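You operate a simulated robot arm through the tools that you are given. There is no shell and no other tool. Be economical: measure what you need, move in short steps, check, and stop when the job is done.

You run a simulated robot arm. Do the job below in one go: nothing can be reset, and whatever is moved stays where it is left.

TASK
Fit the blue tip in the tester and test it at the small test card's pressure.
Fine: clear tester lid shut before the grey knob; one shot; knob back to nought.
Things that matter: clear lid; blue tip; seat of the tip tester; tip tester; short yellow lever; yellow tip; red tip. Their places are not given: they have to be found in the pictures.

It is judged by the outcome, as a careful person would: the job done as asked, and still so three seconds after it is handed in. It fails if anything else is knocked over, pushed out of place, dropped, spilled or broken. A push-on lid holds only when it is set on centred and level and pressed home; a screw cap is set on level and turned clockwise until tight.

THE ROBOT
A 7-joint arm with a two-finger parallel gripper, fixed in place. Base frame: the origin is at the foot of the arm, x ahead of it, y to its left, z up; the work surface is at about z = 0.854. Lengths are in m, angles in degrees, forces in N, time in s.
Its first joint turns from -166.0 to 166.0 degrees. Payload 4.4 kg.
The TCP is the grasp point between the finger pads, 0.023 m short of the fingertips. In the tool frame z runs along the fingers and y along their closing line. The gripper opens to 0.094 m. The fingers are 0.038 m wide and 0.01 m thick; the gripper's body (0.054 by 0.096 m) begins 0.039 m behind the TCP.
Orientation is told as [roll, pitch, yaw] about the base's x, y, z axes, in that order, counted from this pose: with the fingers straight down and closing along the base's y, the tool's x points along the base's -x, its y along +y and its z along -z.

THE INTERFACE
- The arm moves only by the tool nudge_tool. Its argument "steps" is a list of rows, each a list of 7 numbers: the gripper command, from -1 (shut) to 1 (fully open), values between in proportion, then the shift along the base's x, y, z in units of 400 mm (1.0 is 400 mm), then the turn, a rotation vector about the base's x, y, z in units of 60 degrees (1.0 is 60 degrees). In form: [[grip, tx, ty, tz, wx, wy, wz], ...]. A call has 1 to 8 rows; each row is the pose to reach, as a shift and turn from the pose commanded when the call began. A call with a number of a shift or a turn outside -1 to 1 is refused whole. A row lasts 0.2 s, in which the tool goes at most 0.05 m and 8.6 degrees; a call with a longer step from one row to the next is refused whole, and so is a gripper value outside its range. Where a pose cannot be reached the arm comes as near as it can. A force on the tool above 40 N (or 10 N above the force at the start of the call, whichever is more), or a blocked arm, ends the call early, and 0.2 s more pass. Each finger travels about 0.072 m/s and halts on what it meets, pressing with about 27 N; the grip force reading is that of the motor and also rises with nothing between the fingers. The clock runs only during rows and for 0.2 s after the last one: add rows that repeat a pose to give the fingers time. It gives the time, the measured TCP pose, the force on the tool (base axes), the opening and the grip force at its end, in the units of the frame above (readings bear some noise).
- Cameras (640 x 400 px; columns grow to the right, rows downward): "scene" is fixed at [0.0474, 0.5163, 1.5076]; the picture's right is [-0.46, -0.89, 0.00], its down [-0.31, 0.16, -0.94] and it looks along [0.83, -0.43, -0.35] (base axes); focal length 350 px, centre (320, 200). "wrist" rides on the gripper at [0.086, 0.016, -0.075] in the tool frame; the picture's right is [-0.18, 0.98, 0.00], its down [-0.58, -0.11, -0.81] and it looks along [-0.79, -0.15, 0.59] (tool axes); focal length 243 px, centre (320, 200).
- camera(camera): a new picture of that camera. The clock stands still meanwhile.
- pixel_to_xyz(camera, pixels): there is no depth. For up to 12 entries [column, row, z] of the newest picture of that camera ("zoom" is the newest enlarged one), the place [x, y] in the base frame at which the ray of that pixel passes the height z, good to about 0.002 m, but the place of the scene camera against the robot may be out by one fixed shift of up to 0.025 m in any direction. The clock stands still meanwhile.
- inspect(camera, box): a new picture of the part [left, top, right, bottom] of that camera's present view, enlarged. The clock stands still meanwhile.
- sign_off(): hands the job in; it is judged then, once.

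Go step by step. Measure first, check grasps and placings, and put right what went wrong. The budget is 80 turns and 54 pictures, counting those below and the enlarged ones. Unless the task says otherwise, let go and move clear before handing in, and close with one line.

The tools are called as name(argument=value, ...) on one line, values as JSON. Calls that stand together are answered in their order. nudge_tool: Moves the arm, as the interface text tells. Its arguments: {"type":"object","properties":{"steps":{"type":"array"}},"required":["steps"]} The other tools are called the same way: camera (camera) takes a picture; pixel_to_xyz (camera, pixels) gives the place at which the rays of pixels pass given heights; inspect (camera, box) takes an enlarged picture of a part of a camera's view; sign_off () hands the job in.

At the start:

```text
t: 0.0
tcp_pos: [0.8257, -0.0366, 1.375]
tool_rot: [0.0, 0.1, -0.1]
wrist_force: [-0.2, -1.3, 0.3]
opening: 0.094
finger_force: 0.0
```

scene: 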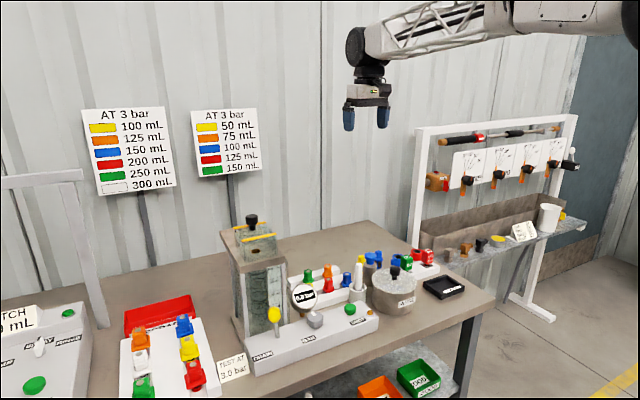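
wrist: 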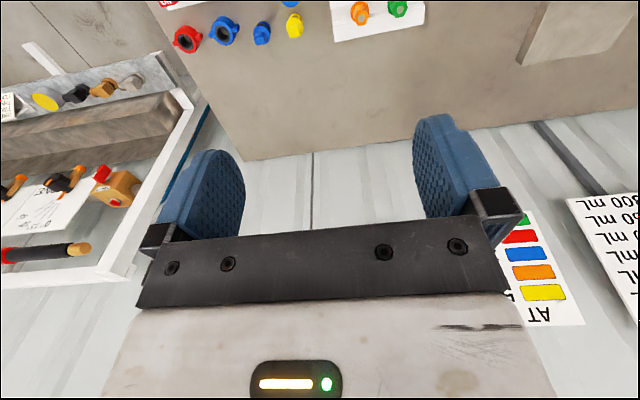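

The scene shows a tester in the centre around (300,330), cards, and tips. I'll enlarge the key parts.

inspect(camera="scene", box=[220, 200, 400, 380])

inspect(camera="scene", box=[320, 230, 480, 330])

inspect(camera="scene", box=[100, 280, 260, 400])

```text
2.22 times, centred on (310, 290) of scene
```

zoom: 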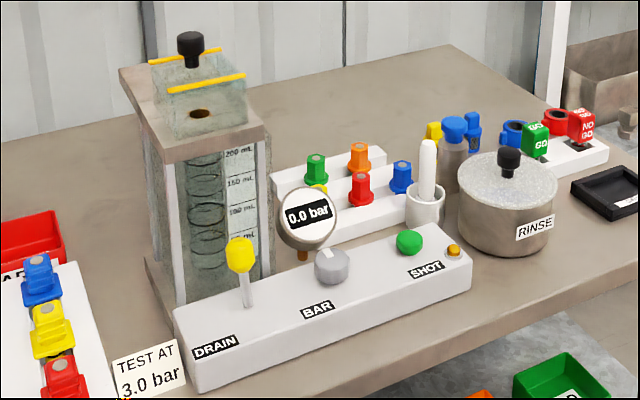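

```text
4.00 times, centred on (400, 280) of scene
```

zoom: 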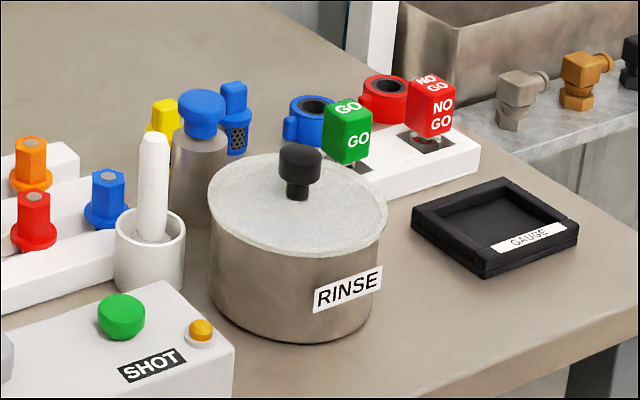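

```text
3.33 times, centred on (180, 340) of scene
```

zoom: 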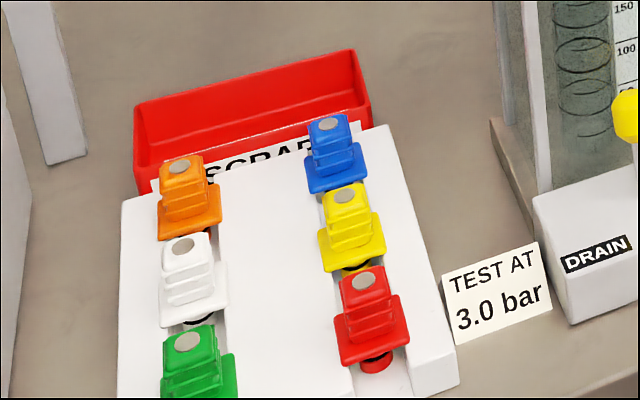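

The tester is centred around (300,330), with two tip racks: hex tips behind it and square tips on the left. I'll get rough positions from the full picture.

camera(camera="scene")

pixel_to_xyz(camera="scene", pixels=[[251, 372, 0.854], [378, 325, 0.9], [275, 315, 0.95], [315, 318, 0.93], [350, 308, 0.93], [346, 280, 0.92], [328, 280, 0.92], [308, 278, 0.93], [184, 325, 0.92], [195, 375, 0.92], [276, 245, 1.05], [232, 370, 0.854]])

inspect(camera="scene", box=[210, 205, 310, 275])

inspect(camera="scene", box=[285, 250, 385, 340])

```text
48 pictures are left
```

scene: 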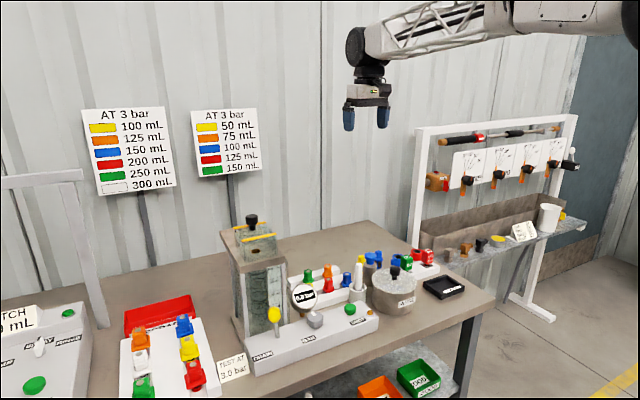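

```text
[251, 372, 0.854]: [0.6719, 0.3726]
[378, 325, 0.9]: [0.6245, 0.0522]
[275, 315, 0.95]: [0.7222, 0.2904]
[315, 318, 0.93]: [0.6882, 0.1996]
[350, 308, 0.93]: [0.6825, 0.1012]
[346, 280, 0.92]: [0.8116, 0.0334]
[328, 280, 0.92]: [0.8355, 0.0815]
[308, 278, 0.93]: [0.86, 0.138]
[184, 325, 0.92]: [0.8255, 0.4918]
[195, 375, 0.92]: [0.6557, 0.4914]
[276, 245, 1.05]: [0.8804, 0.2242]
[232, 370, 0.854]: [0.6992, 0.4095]
```

```text
5.71 times, centred on (260, 240) of scene
```

zoom: 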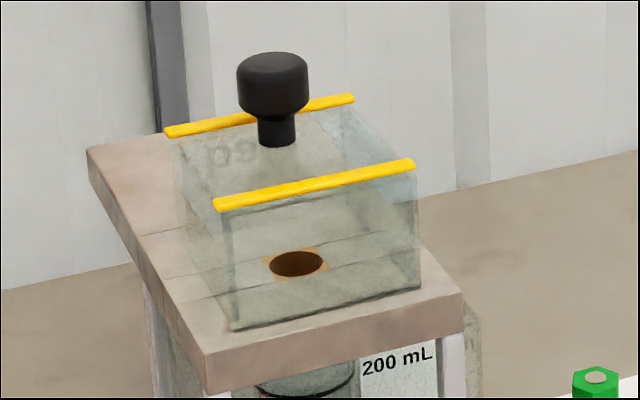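

```text
4.44 times, centred on (335, 295) of scene
```

zoom: 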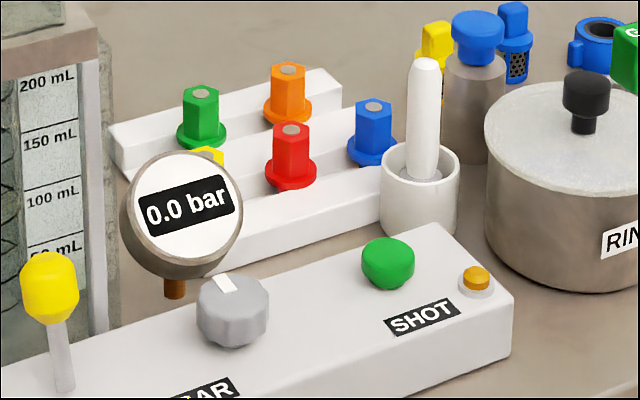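

Hex tips (5 colours: rear rack, 50–150 mL sign next to the tester) and square tips (6 colours: left rack). I'll move the wrist camera to look at the tester and both racks more closely.

nudge_tool(steps=[[1, -0.07, 0.095, 0, 0, 0, 0], [1, -0.14, 0.19, 0, 0, 0, 0], [1, -0.21, 0.285, 0, 0, 0, 0], [1, -0.28, 0.38, 0, 0, 0, 0], [1, -0.35, 0.475, 0, 0, 0, 0], [1, -0.42, 0.57, 0, 0, 0, 0], [1, -0.49, 0.665, 0, 0, 0, 0], [1, -0.55, 0.75, 0, 0, 0, 0]])

camera(camera="wrist")

inspect(camera="scene", box=[0, 270, 130, 400])

```text
t: 1.8
tcp_pos: [0.6061, 0.2638, 1.3747]
tool_rot: [0.0, 0.0, -0.1]
wrist_force: [-0.7, 0.0, -0.9]
opening: 0.0942
finger_force: 0.0
```

```text
45 pictures are left
```

wrist: 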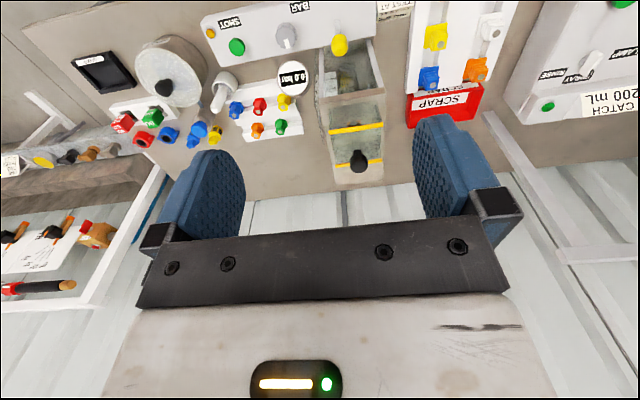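

```text
3.08 times, centred on (65, 335) of scene
```

zoom: 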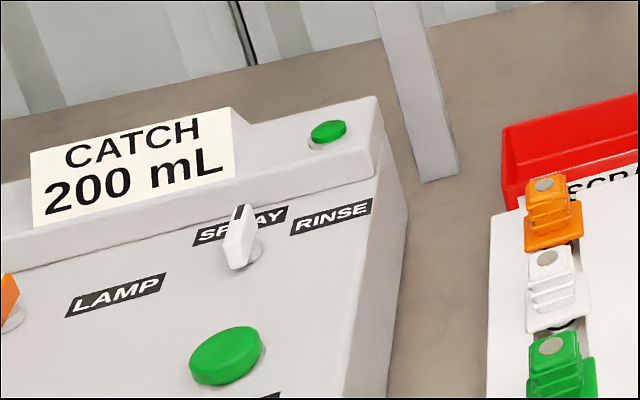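

The left station uses the square nozzles (CATCH 200 mL). The hex tips in the rack at wrist pixels (230-300, 80-130) belong to the tester, so I'll look closer there.

inspect(camera="wrist", box=[195, 0, 405, 190])

pixel_to_xyz(camera="wrist", pixels=[[235, 110, 0.92], [259, 105, 0.92], [283, 101, 0.92], [257, 130, 0.92], [280, 127, 0.92], [339, 45, 0.97], [286, 35, 0.92], [237, 47, 0.92], [357, 160, 1.13], [298, 110, 0.87], [301, 138, 0.87], [215, 100, 0.92]])

```text
2.11 times, centred on (300, 95) of wrist
```

zoom: 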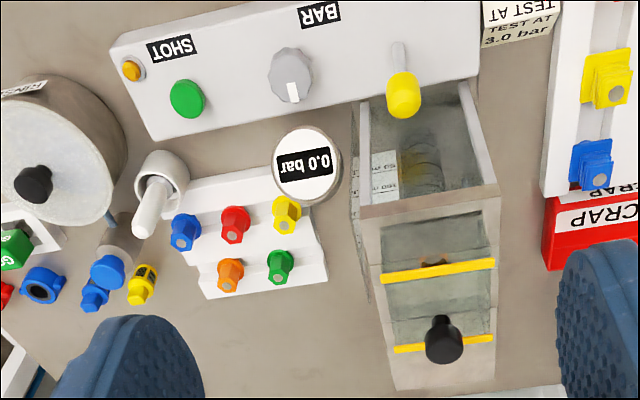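

```text
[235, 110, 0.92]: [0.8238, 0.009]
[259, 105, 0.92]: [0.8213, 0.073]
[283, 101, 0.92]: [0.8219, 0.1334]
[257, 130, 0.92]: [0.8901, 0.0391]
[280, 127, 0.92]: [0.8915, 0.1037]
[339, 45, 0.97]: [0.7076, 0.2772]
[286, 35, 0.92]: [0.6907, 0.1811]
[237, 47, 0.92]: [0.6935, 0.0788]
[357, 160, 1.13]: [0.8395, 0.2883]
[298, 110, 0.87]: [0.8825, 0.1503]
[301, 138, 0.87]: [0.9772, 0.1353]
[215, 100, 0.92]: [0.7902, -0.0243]
```

The hex rack: blue at zoom (185,230), red (235,222), yellow (287,212). Next I'll move in for a closer look at the lid and seat from the front.

nudge_tool(steps=[[1, 0.03, 0.03, -0.1, 0, 0, 0], [1, 0.06, 0.06, -0.2, 0, 0, 0], [1, 0.09, 0.09, -0.3, 0, 0, 0], [1, 0.12, 0.1, -0.4, 0, 0, 0]])

camera(camera="wrist")

```text
t: 2.8
tcp_pos: [0.655, 0.3039, 1.2176]
tool_rot: [0.0, -0.1, 0.0]
wrist_force: [-0.4, 0.7, 0.9]
opening: 0.0941
finger_force: 0.0
```

```text
42 pictures are left
```

wrist: 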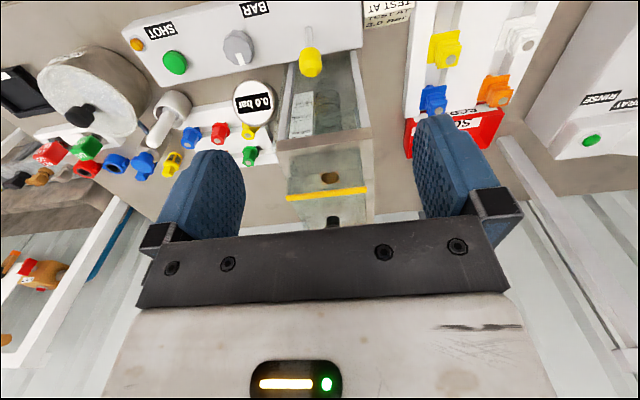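

The lid is a clear box with the seat hole at wrist (330,178). I'll enlarge it for detail.

inspect(camera="wrist", box=[255, 110, 395, 235])

inspect(camera="wrist", box=[110, 20, 310, 145])

pixel_to_xyz(camera="wrist", pixels=[[330, 178, 1.1], [330, 178, 1.06], [190, 132, 0.92], [310, 55, 0.98], [238, 40, 0.92], [175, 55, 0.91]])

```text
3.20 times, centred on (325, 172) of wrist
```

zoom: 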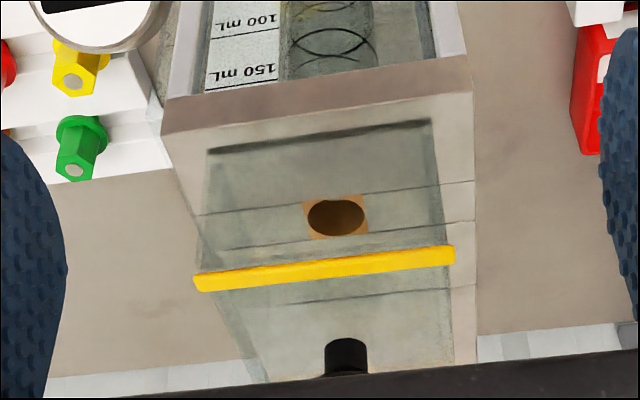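

```text
3.20 times, centred on (210, 82) of wrist
```

zoom: 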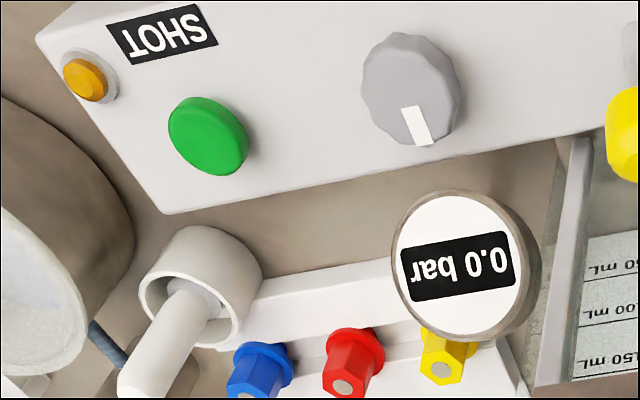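

```text
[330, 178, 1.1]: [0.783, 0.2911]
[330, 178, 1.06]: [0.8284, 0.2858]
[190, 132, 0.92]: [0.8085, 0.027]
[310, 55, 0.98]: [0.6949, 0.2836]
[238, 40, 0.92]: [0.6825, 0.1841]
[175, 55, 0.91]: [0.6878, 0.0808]
```

I need a better fix on the knob and lid height, so I'll back off and up for a view that clears the gripper body.

nudge_tool(steps=[[1, -0.078, 0, 0.0875, 0, 0, 0], [1, -0.156, 0, 0.175, 0, 0, 0], [1, -0.234, 0, 0.2625, 0, 0, 0], [1, -0.3125, 0, 0.35, 0, 0, 0]])

inspect(camera="wrist", box=[250, 90, 410, 240])

inspect(camera="wrist", box=[200, 0, 400, 125])

```text
t: 3.8
tcp_pos: [0.5285, 0.304, 1.3545]
tool_rot: [-0.1, 0.0, 0.0]
wrist_force: [-0.2, -0.2, -0.9]
opening: 0.0938
finger_force: 0.0
```

```text
2.67 times, centred on (330, 165) of wrist
```

zoom: 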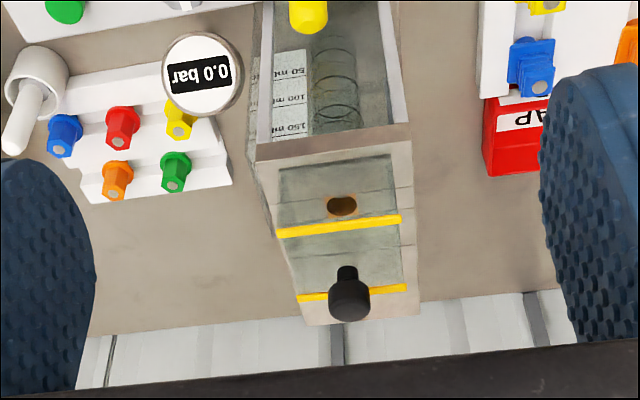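

```text
3.20 times, centred on (300, 62) of wrist
```

zoom: 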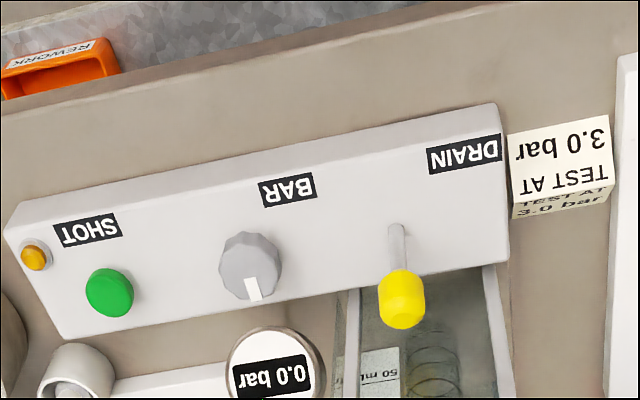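

Triangulating: lid knob at about (0.828, 0.287), head z ≈1.14–1.165, lid top ≈1.125. I'll move above it and check.

nudge_tool(steps=[[1, 0.106, -0.006, -0.03, 0, 0, 0], [1, 0.212, -0.012, -0.06, 0, 0, 0], [1, 0.318, -0.018, -0.1, 0, 0, 0], [1, 0.424, -0.024, -0.14, 0, 0, 0], [1, 0.53, -0.03, -0.18, 0, 0, 0], [1, 0.636, -0.036, -0.22, 0, 0, 0], [1, 0.745, -0.0425, -0.26, 0, 0, 0], [1, 0.745, -0.0425, -0.26, 0, 0, 0]])

inspect(camera="scene", box=[200, 140, 340, 280])

camera(camera="wrist")

```text
t: 5.6
tcp_pos: [0.826, 0.2858, 1.2506]
tool_rot: [0.0, 0.0, 0.0]
wrist_force: [0.9, 0.1, 1.0]
opening: 0.0941
finger_force: 0.1
```

```text
2.86 times, centred on (270, 210) of scene
```

zoom: 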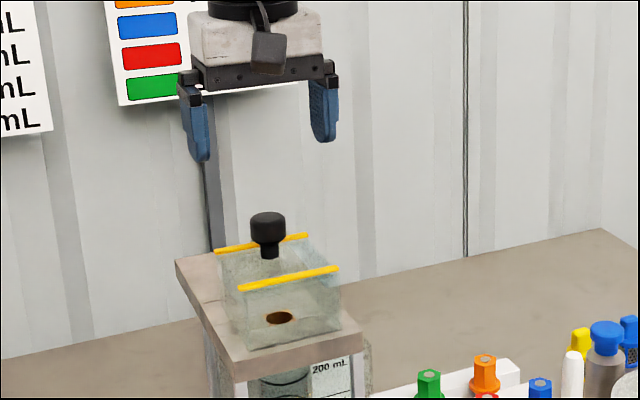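

```text
36 pictures are left
```

wrist: 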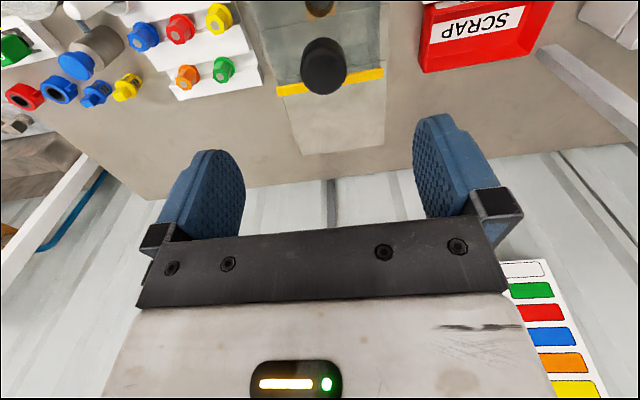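

Knob at wrist (323,80) projects to about (0.824, 0.289), which matches the tool position. Descending and gripping the knob.

nudge_tool(steps=[[1, 0, 0.005, -0.08, 0, 0, 0], [1, 0, 0.006, -0.16, 0, 0, 0], [0.2, 0, 0.006, -0.234, 0, 0, 0], [-0.2, 0, 0.006, -0.234, 0, 0, 0], [-1, 0, 0.006, -0.234, 0, 0, 0], [-1, 0, 0.006, -0.234, 0, 0, 0], [-1, 0, 0.006, -0.234, 0, 0, 0]])

inspect(camera="scene", box=[200, 160, 320, 280])

```text
t: 7.2
tcp_pos: [0.8266, 0.2911, 1.1594]
tool_rot: [0.1, -0.2, 0.0]
wrist_force: [-2.8, 1.0, 3.3]
opening: 0.0292
finger_force: 45.2
stopped in row 7: the force on the tool passed its limit (the readings are from after the stop); the commanded pose is now the measured one
```

```text
3.33 times, centred on (260, 220) of scene
```

zoom: 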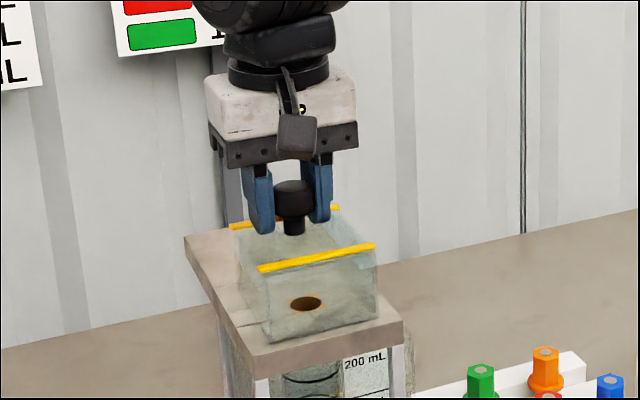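

Knob gripped (opening 0.029). Lifting a little to see whether the lid comes up freely.

nudge_tool(steps=[[-1, 0, 0, 0.01, 0, 0, 0], [-1, 0, 0, 0.03, 0, 0, 0], [-1, 0, 0, 0.06, 0, 0, 0], [-1, 0, 0, 0.1, 0, 0, 0]])

inspect(camera="scene", box=[200, 160, 320, 280])

```text
t: 7.8
tcp_pos: [0.825, 0.2893, 1.1614]
tool_rot: [-0.1, 0.3, 0.0]
wrist_force: [-0.8, 6.6, -2.1]
opening: 0.0298
finger_force: 44.9
stopped in row 2: the force on the tool passed its limit (the readings are from after the stop); the commanded pose is now the measured one
```

```text
3.33 times, centred on (260, 220) of scene
```

zoom: 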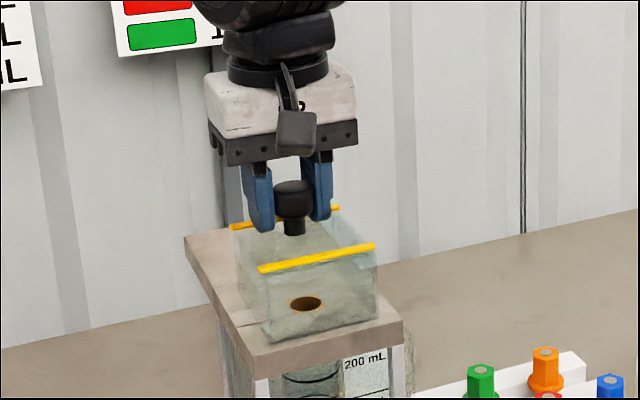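

The lid does not lift. The plate extends well behind it (to x≈1.0), so it likely slides or hinges back; I'll try a gentle push in +x.

nudge_tool(steps=[[-1, 0.005, 0, -0.003, 0, 0, 0], [-1, 0.012, 0, -0.003, 0, 0, 0], [-1, 0.02, 0, -0.003, 0, 0, 0], [-1, 0.03, 0, -0.003, 0, 0, 0]])

inspect(camera="scene", box=[200, 160, 320, 280])

```text
t: 8.8
tcp_pos: [0.8386, 0.2896, 1.163]
tool_rot: [-0.1, 0.2, 0.0]
wrist_force: [-1.5, 6.3, 12.7]
opening: 0.0295
finger_force: 45.1
```

```text
3.33 times, centred on (260, 220) of scene
```

zoom: 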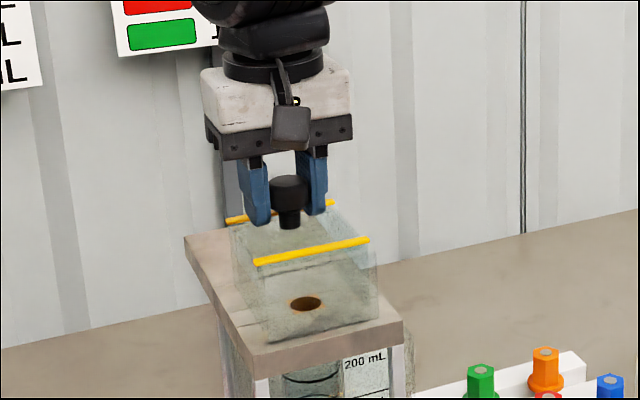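

The lid's base stayed put while the top moved back and slightly up, so it's hinged at its rear bottom edge (≈ x 0.866, z 1.052). I'll follow the arc.

nudge_tool(steps=[[-1, 0.0325, 0, 0.0118, 0, 0, 0], [-1, 0.0725, 0, 0.0145, 0, 0, 0], [-1, 0.1125, 0, 0.012, 0, 0, 0], [-1, 0.151, 0, 0.0035, 0, 0, 0], [-1, 0.1885, 0, -0.01, 0, 0, 0]])

inspect(camera="scene", box=[200, 160, 320, 280])

```text
t: 10.0
tcp_pos: [0.9141, 0.2898, 1.1618]
tool_rot: [0.1, -0.2, 0.0]
wrist_force: [-1.0, 7.9, 21.8]
opening: 0.0298
finger_force: 45.3
```

```text
3.33 times, centred on (260, 220) of scene
```

zoom: 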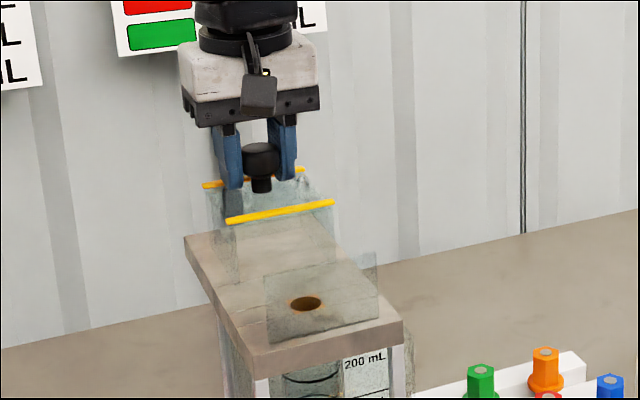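

It is actually a slide: the lid moved back level while a fixed front pane stays. I'll relieve the downward push and slide a little further.

nudge_tool(steps=[[-1, 0, 0, 0.013, 0, 0, 0], [-1, 0.02, 0, 0.013, 0, 0, 0], [-1, 0.04, 0, 0.013, 0, 0, 0], [-1, 0.06, 0, 0.013, 0, 0, 0], [-1, 0.08, 0, 0.013, 0, 0, 0]])

inspect(camera="scene", box=[200, 160, 320, 280])

```text
t: 11.0
tcp_pos: [0.9339, 0.2883, 1.1604]
tool_rot: [-0.1, 0.5, -0.1]
wrist_force: [0.1, 0.4, 0.1]
opening: 0.0002
finger_force: 42.6
stopped in row 4: the force on the tool passed its limit (the readings are from after the stop); the commanded pose is now the measured one
```

```text
3.33 times, centred on (260, 220) of scene
```

zoom: 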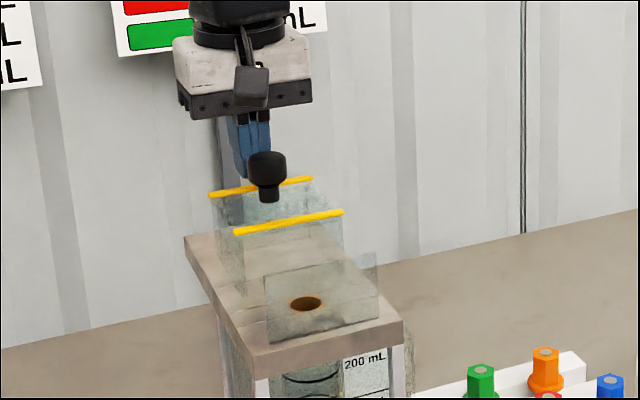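

The lid hit its stop; the knob slipped and it rebounded a little (knob now near x≈0.895). I'll go up, regrip it and ease it back to just before the stop.

nudge_tool(steps=[[-1, 0.005, 0, 0.1, 0, 0, 0], [0.2, -0.05, 0.003, 0.12, 0, 0, 0], [0.2, -0.0975, 0.003, 0.12, 0, 0, 0], [0.2, -0.0975, 0.003, 0.12, 0, 0, 0], [0.2, -0.0975, 0.003, 0.06, 0, 0, 0], [0.2, -0.0975, 0.003, 0.002, 0, 0, 0], [-0.3, -0.0975, 0.003, 0.002, 0, 0, 0], [-0.45, -0.0975, 0.003, 0.002, 0, 0, 0]])

inspect(camera="scene", box=[200, 160, 320, 280])

```text
t: 12.8
tcp_pos: [0.8949, 0.2905, 1.1624]
tool_rot: [-0.1, 0.5, 0.0]
wrist_force: [-0.7, 0.5, -1.0]
opening: 0.0257
finger_force: 0.0
```

```text
3.33 times, centred on (260, 220) of scene
```

zoom: 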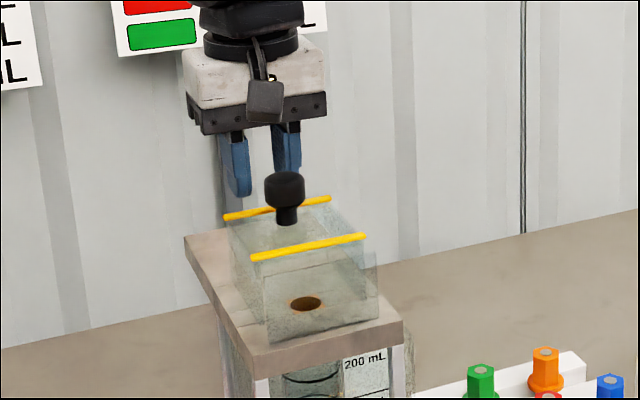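

The lid has moved forward again (knob zoom (285,190)). I'll move up and wait a second to see whether it creeps shut by itself.

nudge_tool(steps=[[0.2, 0, 0, 0.1, 0, 0, 0], [0.2, 0, 0, 0.15, 0, 0, 0], [0.2, 0, 0, 0.15, 0, 0, 0], [0.2, 0, 0, 0.15, 0, 0, 0]])

inspect(camera="scene", box=[200, 160, 320, 280])

```text
t: 13.8
tcp_pos: [0.8947, 0.291, 1.2213]
tool_rot: [-0.1, 0.4, 0.0]
wrist_force: [-0.5, -0.9, -0.2]
opening: 0.0563
finger_force: 0.0
```

```text
3.33 times, centred on (260, 220) of scene
```

zoom: 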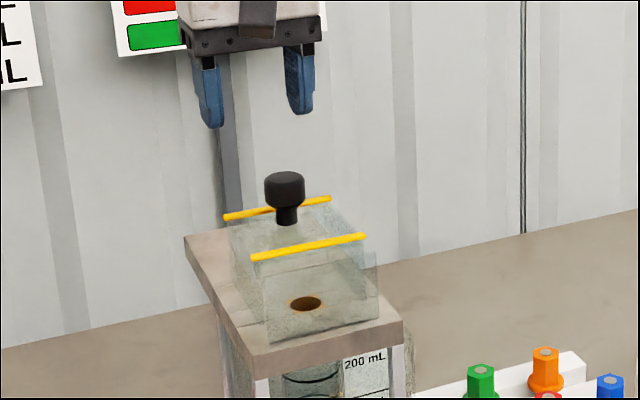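

It is stationary, so it just coasted. I'll regrip at x≈0.847 and slide it back slowly, stopping short of the stop.

nudge_tool(steps=[[0.2, -0.06, 0, 0, 0, 0, 0], [0.2, -0.12, 0, 0, 0, 0, 0], [0.2, -0.12, 0, -0.08, 0, 0, 0], [0.2, -0.12, 0, -0.15, 0, 0, 0], [-0.5, -0.12, 0, -0.15, 0, 0, 0], [-1, -0.12, 0, -0.15, 0, 0, 0], [-1, -0.12, 0, -0.15, 0, 0, 0]])

inspect(camera="scene", box=[200, 160, 320, 280])

```text
t: 15.4
tcp_pos: [0.8476, 0.2893, 1.161]
tool_rot: [0.0, 0.4, 0.0]
wrist_force: [0.3, -24.1, 3.1]
opening: 0.0296
finger_force: 44.7
```

```text
3.33 times, centred on (260, 220) of scene
```

zoom: 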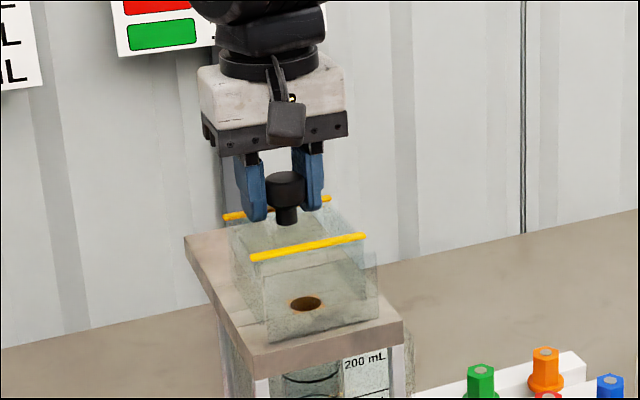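

Gripped, but with a 24 N side load; I'll relax in y and slide back to about x 0.917 slowly.

nudge_tool(steps=[[-1, 0.02, -0.005, 0, 0, 0, 0], [-1, 0.055, -0.005, 0, 0, 0, 0], [-1, 0.09, -0.005, 0, 0, 0, 0], [-1, 0.12, -0.005, 0, 0, 0, 0], [-1, 0.145, -0.005, 0, 0, 0, 0], [-1, 0.165, -0.005, 0, 0, 0, 0], [-1, 0.174, -0.005, 0, 0, 0, 0], [-1, 0.174, -0.005, 0, 0, 0, 0]])

```text
t: 17.2
tcp_pos: [0.9163, 0.2892, 1.1612]
tool_rot: [-0.1, 0.4, 0.1]
wrist_force: [0.0, 30.7, -11.8]
opening: 0.0294
finger_force: 45.2
```

At x 0.916. Opening and moving straight up, then checking.

nudge_tool(steps=[[-1, 0, 0.003, 0, 0, 0, 0], [-0.2, 0, 0.003, 0, 0, 0, 0], [0.1, 0, 0.003, 0, 0, 0, 0], [0.1, 0, 0.003, 0.03, 0, 0, 0], [0.1, 0, 0.003, 0.13, 0, 0, 0], [0.1, 0, 0.003, 0.25, 0, 0, 0]])

inspect(camera="scene", box=[200, 160, 320, 280])

```text
t: 18.6
tcp_pos: [0.9166, 0.2895, 1.2592]
tool_rot: [-0.1, 0.5, 0.0]
wrist_force: [0.4, -0.1, -1.0]
opening: 0.0516
finger_force: 0.0
```

```text
3.33 times, centred on (260, 220) of scene
```

zoom: 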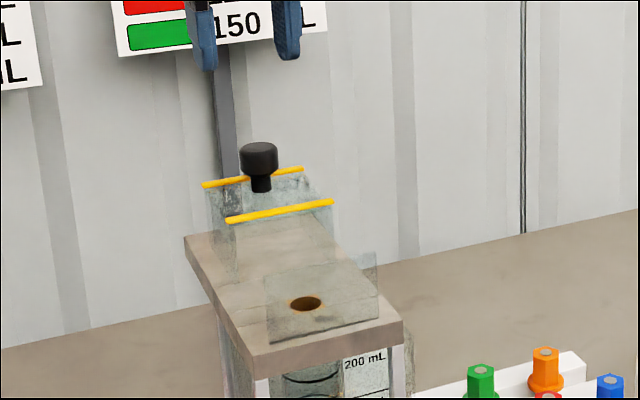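

Lid is open and stays put. Now locate the seat precisely with two wrist views.

nudge_tool(steps=[[0.5, -0.11, 0.01, 0, 0, 0, 0], [1, -0.22, 0.02, 0, 0, 0, 0], [1, -0.33, 0.025, -0.03, 0, 0, 0], [1, -0.34, 0.025, -0.06, 0, 0, 0], [1, -0.34, 0.025, -0.1, 0, 0, 0]])

inspect(camera="wrist", box=[240, 40, 420, 200])

nudge_tool(steps=[[1, -0.1, 0, 0, 0, 0, 0], [1, -0.2, 0, 0, 0, 0, 0], [1, -0.25, 0, 0, 0, 0, 0]])

inspect(camera="wrist", box=[240, 80, 420, 240])

```text
t: 19.8
tcp_pos: [0.7798, 0.2985, 1.2233]
tool_rot: [0.0, 0.4, -0.1]
wrist_force: [1.4, 0.6, 0.2]
opening: 0.0942
finger_force: 0.1
```

```text
2.50 times, centred on (330, 120) of wrist
```

zoom: 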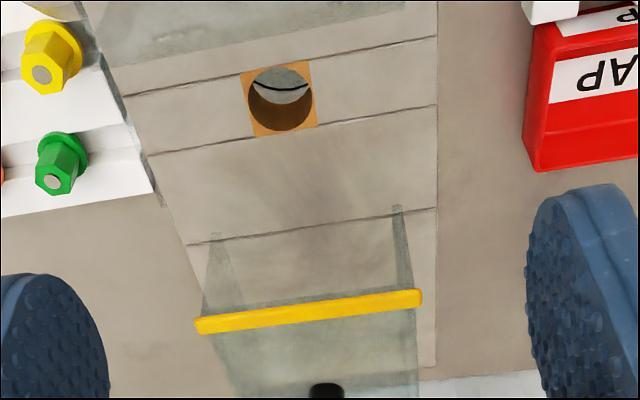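

```text
t: 20.6
tcp_pos: [0.6799, 0.3006, 1.2226]
tool_rot: [-0.1, 0.4, 0.1]
wrist_force: [-0.3, 0.1, -0.2]
opening: 0.0942
finger_force: 0.1
```

```text
2.50 times, centred on (330, 160) of wrist
```

zoom: 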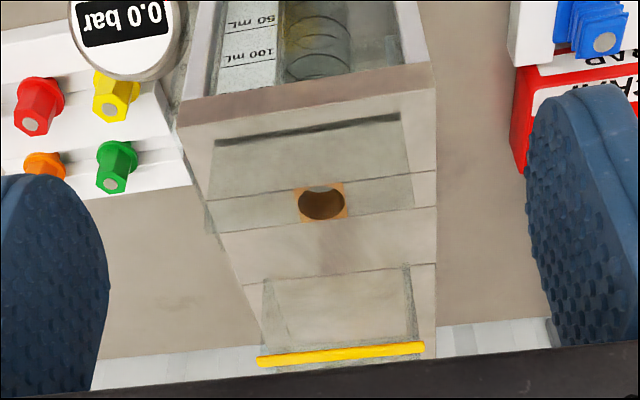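

Seat hole triangulates to about (0.811, 0.289, 1.07). Now I'll move to view the hex-tip rack from nearby.

pixel_to_xyz(camera="wrist", pixels=[[330.4, 161.2, 1.05], [330.4, 161.2, 1.07], [330.4, 161.2, 1.09]])

nudge_tool(steps=[[1, 0, -0.12, 0, 0, 0, 0], [1, 0, -0.24, 0, 0, 0, 0], [1, 0, -0.36, 0, 0, 0, 0], [1, 0.05, -0.47, 0, 0, 0, 0], [1, 0.05, -0.58, -0.05, 0, 0, 0], [1, 0.05, -0.68, -0.12, 0, 0, 0], [1, 0.05, -0.7, -0.22, 0, 0, 0], [1, 0.05, -0.7, -0.3, 0, 0, 0]])

camera(camera="wrist")

```text
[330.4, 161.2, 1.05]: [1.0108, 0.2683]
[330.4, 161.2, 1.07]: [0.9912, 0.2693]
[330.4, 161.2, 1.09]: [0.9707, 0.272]
```

```text
t: 22.4
tcp_pos: [0.7007, 0.021, 1.1016]
tool_rot: [-0.2, 0.3, 0.0]
wrist_force: [-0.6, -0.5, 0.1]
opening: 0.0939
finger_force: 0.1
```

```text
24 pictures are left
```

wrist: 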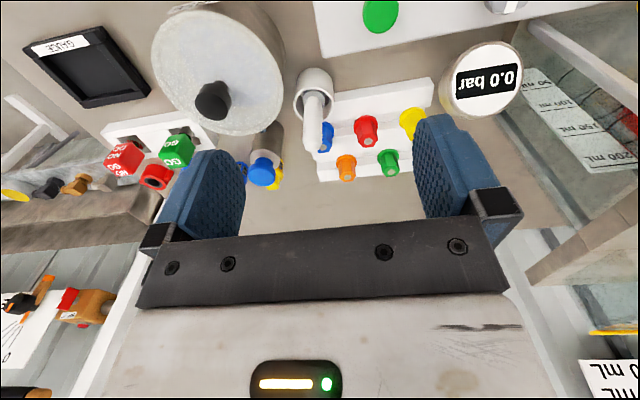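

The blue tip is partly hidden by the pestle at (313,110). I'll shift left and forward for a clearer, steeper view.

nudge_tool(steps=[[1, 0.06, 0.05, 0, 0, 0, 0], [1, 0.12, 0.1, 0, 0, 0, 0], [1, 0.15, 0.12, 0, 0, 0, 0]])

inspect(camera="wrist", box=[200, 20, 420, 157])

pixel_to_xyz(camera="zoom", pixels=[[320, 200, 0.9], [320, 200, 0.95]])

```text
t: 23.2
tcp_pos: [0.7608, 0.0682, 1.103]
tool_rot: [-0.1, 0.4, -0.1]
wrist_force: [-0.2, 0.0, 0.5]
opening: 0.0942
finger_force: 0.1
```

```text
2.91 times, centred on (310, 88) of wrist
```

zoom: 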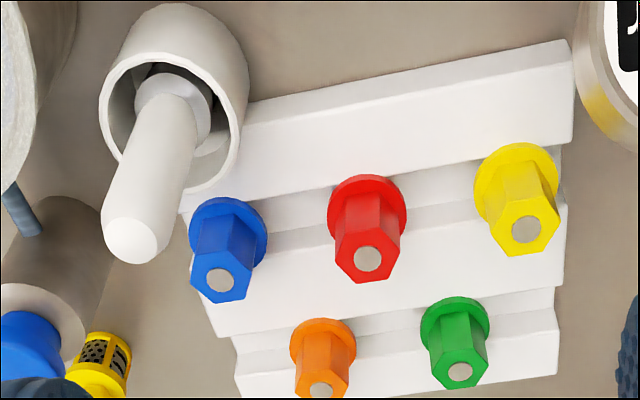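

```text
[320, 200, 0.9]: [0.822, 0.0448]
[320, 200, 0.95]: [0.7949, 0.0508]
```

Clear view: blue top at zoom (221,281), red (368,258), green (459,371). Triangulating with the previous picture.

pixel_to_xyz(camera="zoom", pixels=[[221, 281, 0.9], [221, 281, 0.94], [368, 258, 0.9], [368, 258, 0.94], [459, 371, 0.9], [459, 371, 0.94], [228, 232, 0.89], [134, 240, 0.95], [134, 240, 1.0], [367, 205, 0.89]])

pixel_to_xyz(camera="wrist", pixels=[[326, 144, 0.9], [326, 144, 0.94], [367, 142, 0.9], [367, 142, 0.94], [391, 175, 0.9], [391, 175, 0.94], [312, 145, 0.95], [312, 145, 1.0]])

```text
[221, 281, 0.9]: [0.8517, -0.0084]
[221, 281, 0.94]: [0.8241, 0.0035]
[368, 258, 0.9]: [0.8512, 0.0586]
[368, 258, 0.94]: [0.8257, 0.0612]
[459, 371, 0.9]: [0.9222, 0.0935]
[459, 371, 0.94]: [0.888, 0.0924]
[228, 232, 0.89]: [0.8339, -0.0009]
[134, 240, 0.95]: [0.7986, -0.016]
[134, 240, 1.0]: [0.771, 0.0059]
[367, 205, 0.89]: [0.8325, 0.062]
```

```text
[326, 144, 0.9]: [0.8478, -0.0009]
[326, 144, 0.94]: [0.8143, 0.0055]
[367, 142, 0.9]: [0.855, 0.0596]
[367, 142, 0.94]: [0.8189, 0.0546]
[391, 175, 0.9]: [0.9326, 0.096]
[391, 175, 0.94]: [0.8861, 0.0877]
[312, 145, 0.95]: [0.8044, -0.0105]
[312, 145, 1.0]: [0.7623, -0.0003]
```

Blue tip top ≈ (0.846, −0.006, ~0.907), pestle tip ≈ (0.787, −0.006, 0.97). I'll approach yawed −30° so the wrist-camera housing clears the pestle, and hover first.

nudge_tool(steps=[[0.6, 0.05, -0.045, -0.03, 0, 0, -0.13], [0.17, 0.11, -0.09, -0.06, 0, 0, -0.26], [0.17, 0.17, -0.14, -0.09, 0, 0, -0.39], [0.17, 0.2125, -0.185, -0.12, 0, 0, -0.5], [0.17, 0.2125, -0.185, -0.19, 0, 0, -0.5], [0.17, 0.2125, -0.185, -0.27, 0, 0, -0.5], [0.17, 0.2125, -0.185, -0.34, 0, 0, -0.5], [0.17, 0.2125, -0.185, -0.34, 0, 0, -0.5]])

inspect(camera="scene", box=[290, 190, 430, 330])

camera(camera="wrist")

```text
t: 25.0
tcp_pos: [0.8448, -0.0068, 0.9663]
tool_rot: [-0.1, 0.4, -30.0]
wrist_force: [0.1, 0.0, 1.2]
opening: 0.0548
finger_force: 0.0
```

```text
2.86 times, centred on (360, 260) of scene
```

zoom: 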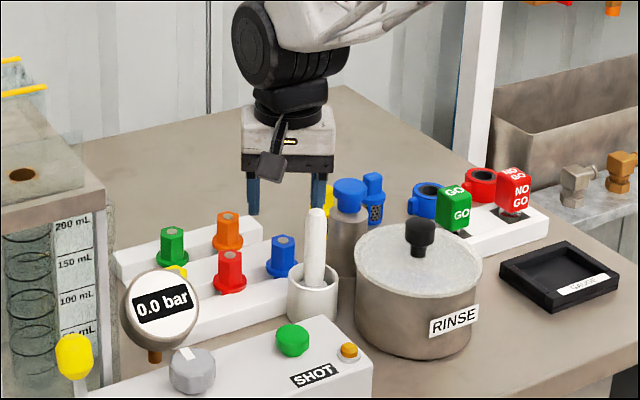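

```text
21 pictures are left
```

wrist: 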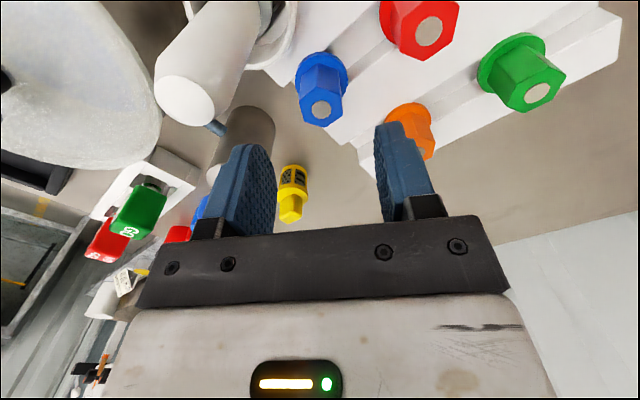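

Fingers straddle the blue tip in the scene view (blue at zoom (282,243)). Refining with this wrist view: blue top (320,110).

pixel_to_xyz(camera="wrist", pixels=[[320, 110, 0.89], [320, 110, 0.9], [320, 110, 0.91], [320, 110, 0.92], [322, 76, 0.86], [322, 76, 0.87], [322, 76, 0.88], [185, 100, 0.97], [185, 100, 0.98]])

```text
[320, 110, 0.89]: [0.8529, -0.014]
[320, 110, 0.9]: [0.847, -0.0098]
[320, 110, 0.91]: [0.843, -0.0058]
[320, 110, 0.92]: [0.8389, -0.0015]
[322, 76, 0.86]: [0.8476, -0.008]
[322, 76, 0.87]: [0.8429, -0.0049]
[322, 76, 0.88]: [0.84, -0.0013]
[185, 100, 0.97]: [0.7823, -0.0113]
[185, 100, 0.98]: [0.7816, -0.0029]
```

Converges on blue tip axis (0.842, −0.0045), top ≈0.913, flange ≈0.873. Descending to TCP z≈0.904.

nudge_tool(steps=[[0.17, -0.007, 0.005, -0.04, 0, 0, 0], [0.17, -0.007, 0.005, -0.08, 0, 0, 0], [0.17, -0.007, 0.005, -0.12, 0, 0, 0], [0.17, -0.007, 0.005, -0.14, 0, 0, 0], [0.17, -0.007, 0.005, -0.155, 0, 0, 0]])

inspect(camera="scene", box=[310, 220, 410, 320])

```text
t: 26.2
tcp_pos: [0.8419, -0.0046, 0.9047]
tool_rot: [-0.1, 0.4, -30.0]
wrist_force: [0.6, 0.1, -0.2]
opening: 0.0548
finger_force: 0.1
```

```text
4.00 times, centred on (360, 270) of scene
```

zoom: 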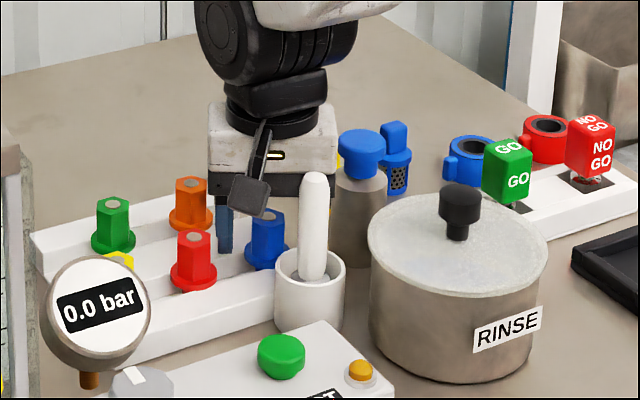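

Left finger tip (224,250) sits beside the tip's body, above the flange. Closing.

nudge_tool(steps=[[-0.2, 0, 0, 0, 0, 0, 0], [-0.4, 0, 0, 0, 0, 0, 0], [-0.6, 0, 0, 0, 0, 0, 0], [-1, 0, 0, 0, 0, 0, 0], [-1, 0, 0, 0, 0, 0, 0]])

```text
t: 27.4
tcp_pos: [0.8416, -0.0039, 0.9035]
tool_rot: [-0.1, 0.4, -30.0]
wrist_force: [0.2, 0.5, -0.2]
opening: 0.0244
finger_force: 26.8
```

Gripped at 0.0244 with no side load. Lifting straight up and checking.

nudge_tool(steps=[[-1, 0, 0, 0.02, 0, 0, 0], [-1, 0, 0, 0.06, 0, 0, 0], [-1, 0, 0, 0.12, 0, 0, 0], [-1, 0, 0, 0.2, 0, 0, 0], [-1, 0, 0, 0.3, 0, 0, 0], [-1, 0, 0, 0.42, 0, 0, 0], [-1, 0, 0, 0.54, 0, 0, 0], [-1, 0, 0, 0.65, 0, 0, 0]])

inspect(camera="scene", box=[310, 150, 410, 250])

```text
t: 29.2
tcp_pos: [0.8428, -0.0043, 1.1637]
tool_rot: [-0.1, 0.5, -29.9]
wrist_force: [0.9, 0.8, -0.3]
opening: 0.024
finger_force: 26.8
```

```text
4.00 times, centred on (360, 200) of scene
```

zoom: 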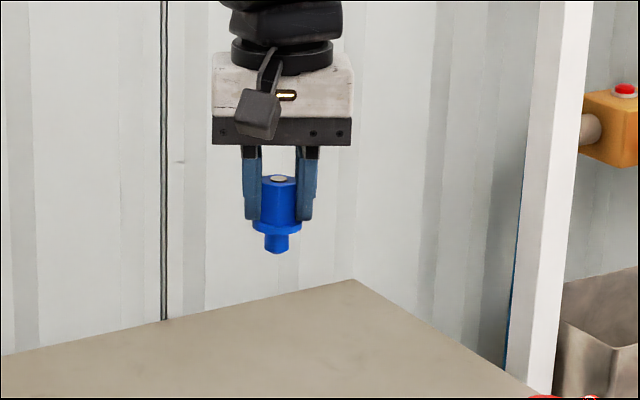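

Blue tip is held level, with its stem below the flange. Carrying it at height to above the seat, yawing back to 0.

nudge_tool(steps=[[-1, -0.01, 0.08, 0.04, 0, 0, 0.06], [-1, -0.02, 0.18, 0.075, 0, 0, 0.13], [-1, -0.03, 0.28, 0.075, 0, 0, 0.2], [-1, -0.04, 0.38, 0.075, 0, 0, 0.28], [-1, -0.05, 0.48, 0.075, 0, 0, 0.36], [-1, -0.06, 0.58, 0.075, 0, 0, 0.44], [-1, -0.07, 0.67, 0.075, 0, 0, 0.5], [-1, -0.0795, 0.7325, 0.075, 0, 0, 0.5]])

inspect(camera="wrist", box=[240, 60, 400, 210])

pixel_to_xyz(camera="zoom", pixels=[[320, 200, 1.07]])

inspect(camera="scene", box=[200, 160, 320, 280])

```text
t: 31.0
tcp_pos: [0.8117, 0.2906, 1.1928]
tool_rot: [-0.1, 0.4, 0.1]
wrist_force: [-0.7, -0.1, -0.1]
opening: 0.0242
finger_force: 26.6
```

```text
2.67 times, centred on (320, 135) of wrist
```

zoom: 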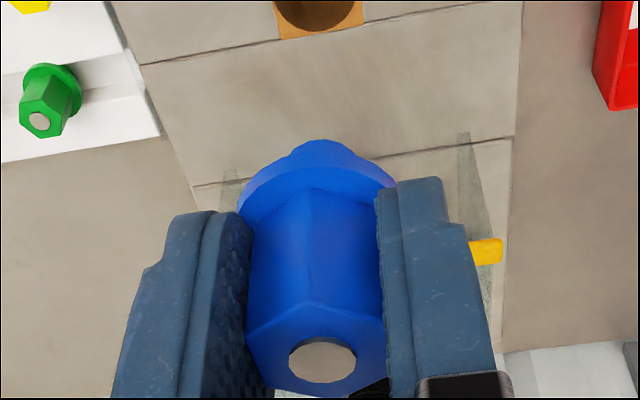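

```text
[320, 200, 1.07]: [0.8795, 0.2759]
```

```text
3.33 times, centred on (260, 220) of scene
```

zoom: 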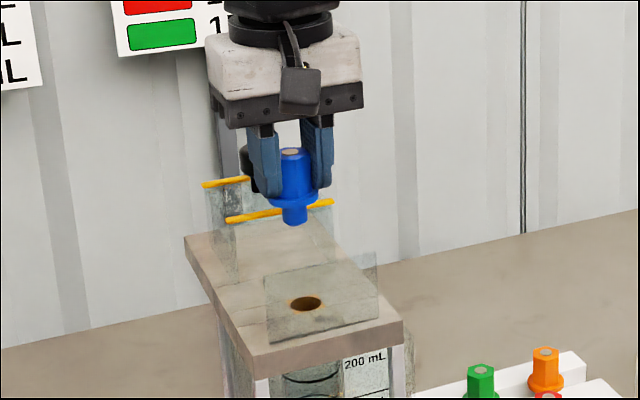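

Held tip looks straight. I'll project the hole (zoom top edge, centre ≈(319,−6)) at candidate heights to fix the seat centre.

pixel_to_xyz(camera="zoom", pixels=[[319, -6, 1.06], [319, -6, 1.07], [319, -6, 1.08], [319, 30, 1.06], [319, 30, 1.07], [319, 30, 1.08], [320, 143, 1.13]])

```text
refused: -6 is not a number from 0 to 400
```

pixel_to_xyz(camera="zoom", pixels=[[319, 0, 1.06], [319, 0, 1.07], [319, 0, 1.08], [319, 30, 1.06], [319, 30, 1.07], [319, 30, 1.08], [320, 143, 1.13], [275, 0, 1.07], [365, 0, 1.07]])

```text
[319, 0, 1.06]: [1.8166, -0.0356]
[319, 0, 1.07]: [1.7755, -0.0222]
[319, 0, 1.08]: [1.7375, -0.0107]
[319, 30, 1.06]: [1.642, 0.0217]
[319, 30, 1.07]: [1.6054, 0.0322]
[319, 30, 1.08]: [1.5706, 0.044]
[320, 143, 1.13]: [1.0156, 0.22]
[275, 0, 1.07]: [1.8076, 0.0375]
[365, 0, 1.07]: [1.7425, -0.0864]
```

My hand calculation from the wrist view gives (0.808–0.812, 0.289), matching. Descending until the stem is just above the hole, then looking.

nudge_tool(steps=[[-1, -0.001, -0.004, -0.04, 0, 0, 0], [-1, -0.001, -0.004, -0.08, 0, 0, 0], [-1, -0.001, -0.004, -0.12, 0, 0, 0], [-1, -0.001, -0.004, -0.15, 0, 0, 0], [-1, -0.001, -0.004, -0.165, 0, 0, 0]])

inspect(camera="wrist", box=[240, 30, 400, 180])

inspect(camera="scene", box=[220, 200, 300, 280])

```text
t: 32.2
tcp_pos: [0.8102, 0.2879, 1.1328]
tool_rot: [0.0, 0.1, -0.1]
wrist_force: [-0.7, 3.7, 37.2]
opening: 0.0244
finger_force: 26.7
```

```text
2.67 times, centred on (320, 105) of wrist
```

zoom: 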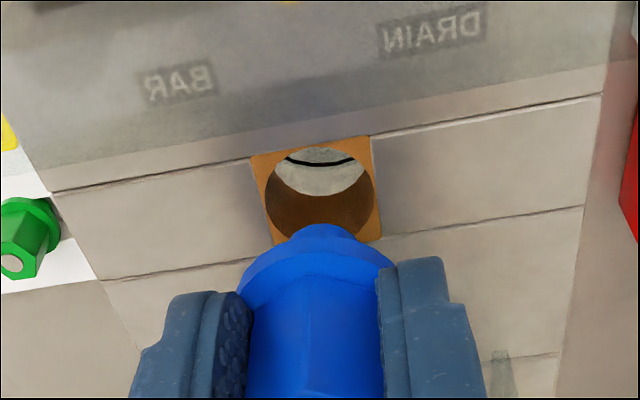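

```text
5.00 times, centred on (260, 240) of scene
```

zoom: 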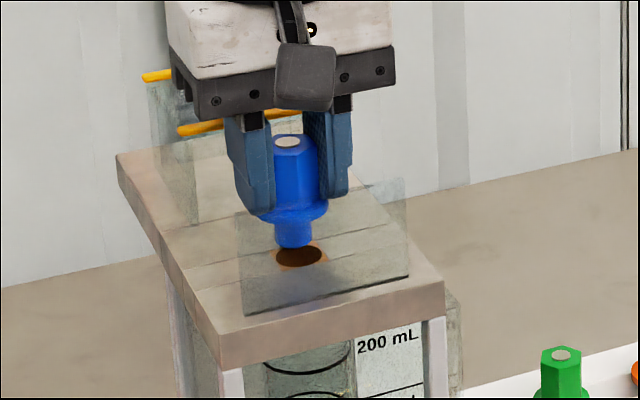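

The stem touched the plate just behind the hole (37 N at TCP z 1.133), so the plate is at ≈1.087 and the hole centre is ≈(0.797, 0.290). Lifting, shifting −13 mm in x and looking again.

nudge_tool(steps=[[-1, 0, 0, 0.03, 0, 0, 0], [-1, -0.015, 0.003, 0.035, 0, 0, 0], [-1, -0.033, 0.005, 0.035, 0, 0, 0], [-1, -0.033, 0.005, 0.035, 0, 0, 0]])

inspect(camera="wrist", box=[240, 60, 400, 210])

inspect(camera="scene", box=[220, 200, 300, 280])

```text
t: 33.2
tcp_pos: [0.7977, 0.2903, 1.1423]
tool_rot: [-0.1, 0.4, 0.0]
wrist_force: [-0.1, -0.7, -0.1]
opening: 0.0242
finger_force: 27.0
```

```text
2.67 times, centred on (320, 135) of wrist
```

zoom: 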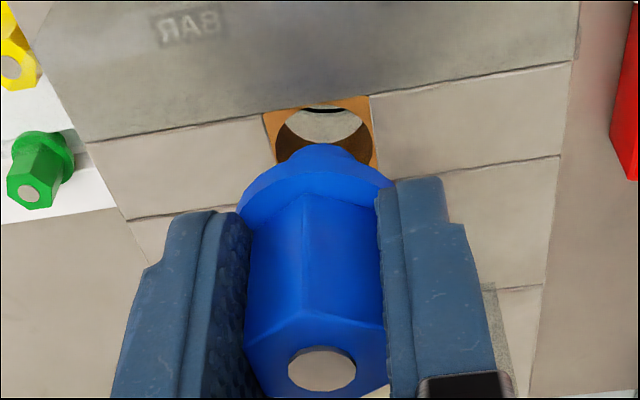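

```text
5.00 times, centred on (260, 240) of scene
```

zoom: 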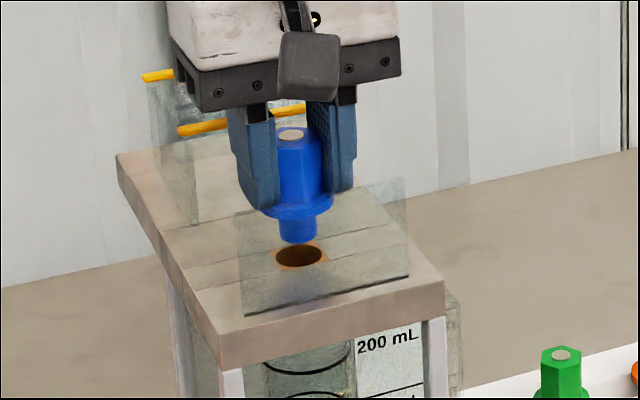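

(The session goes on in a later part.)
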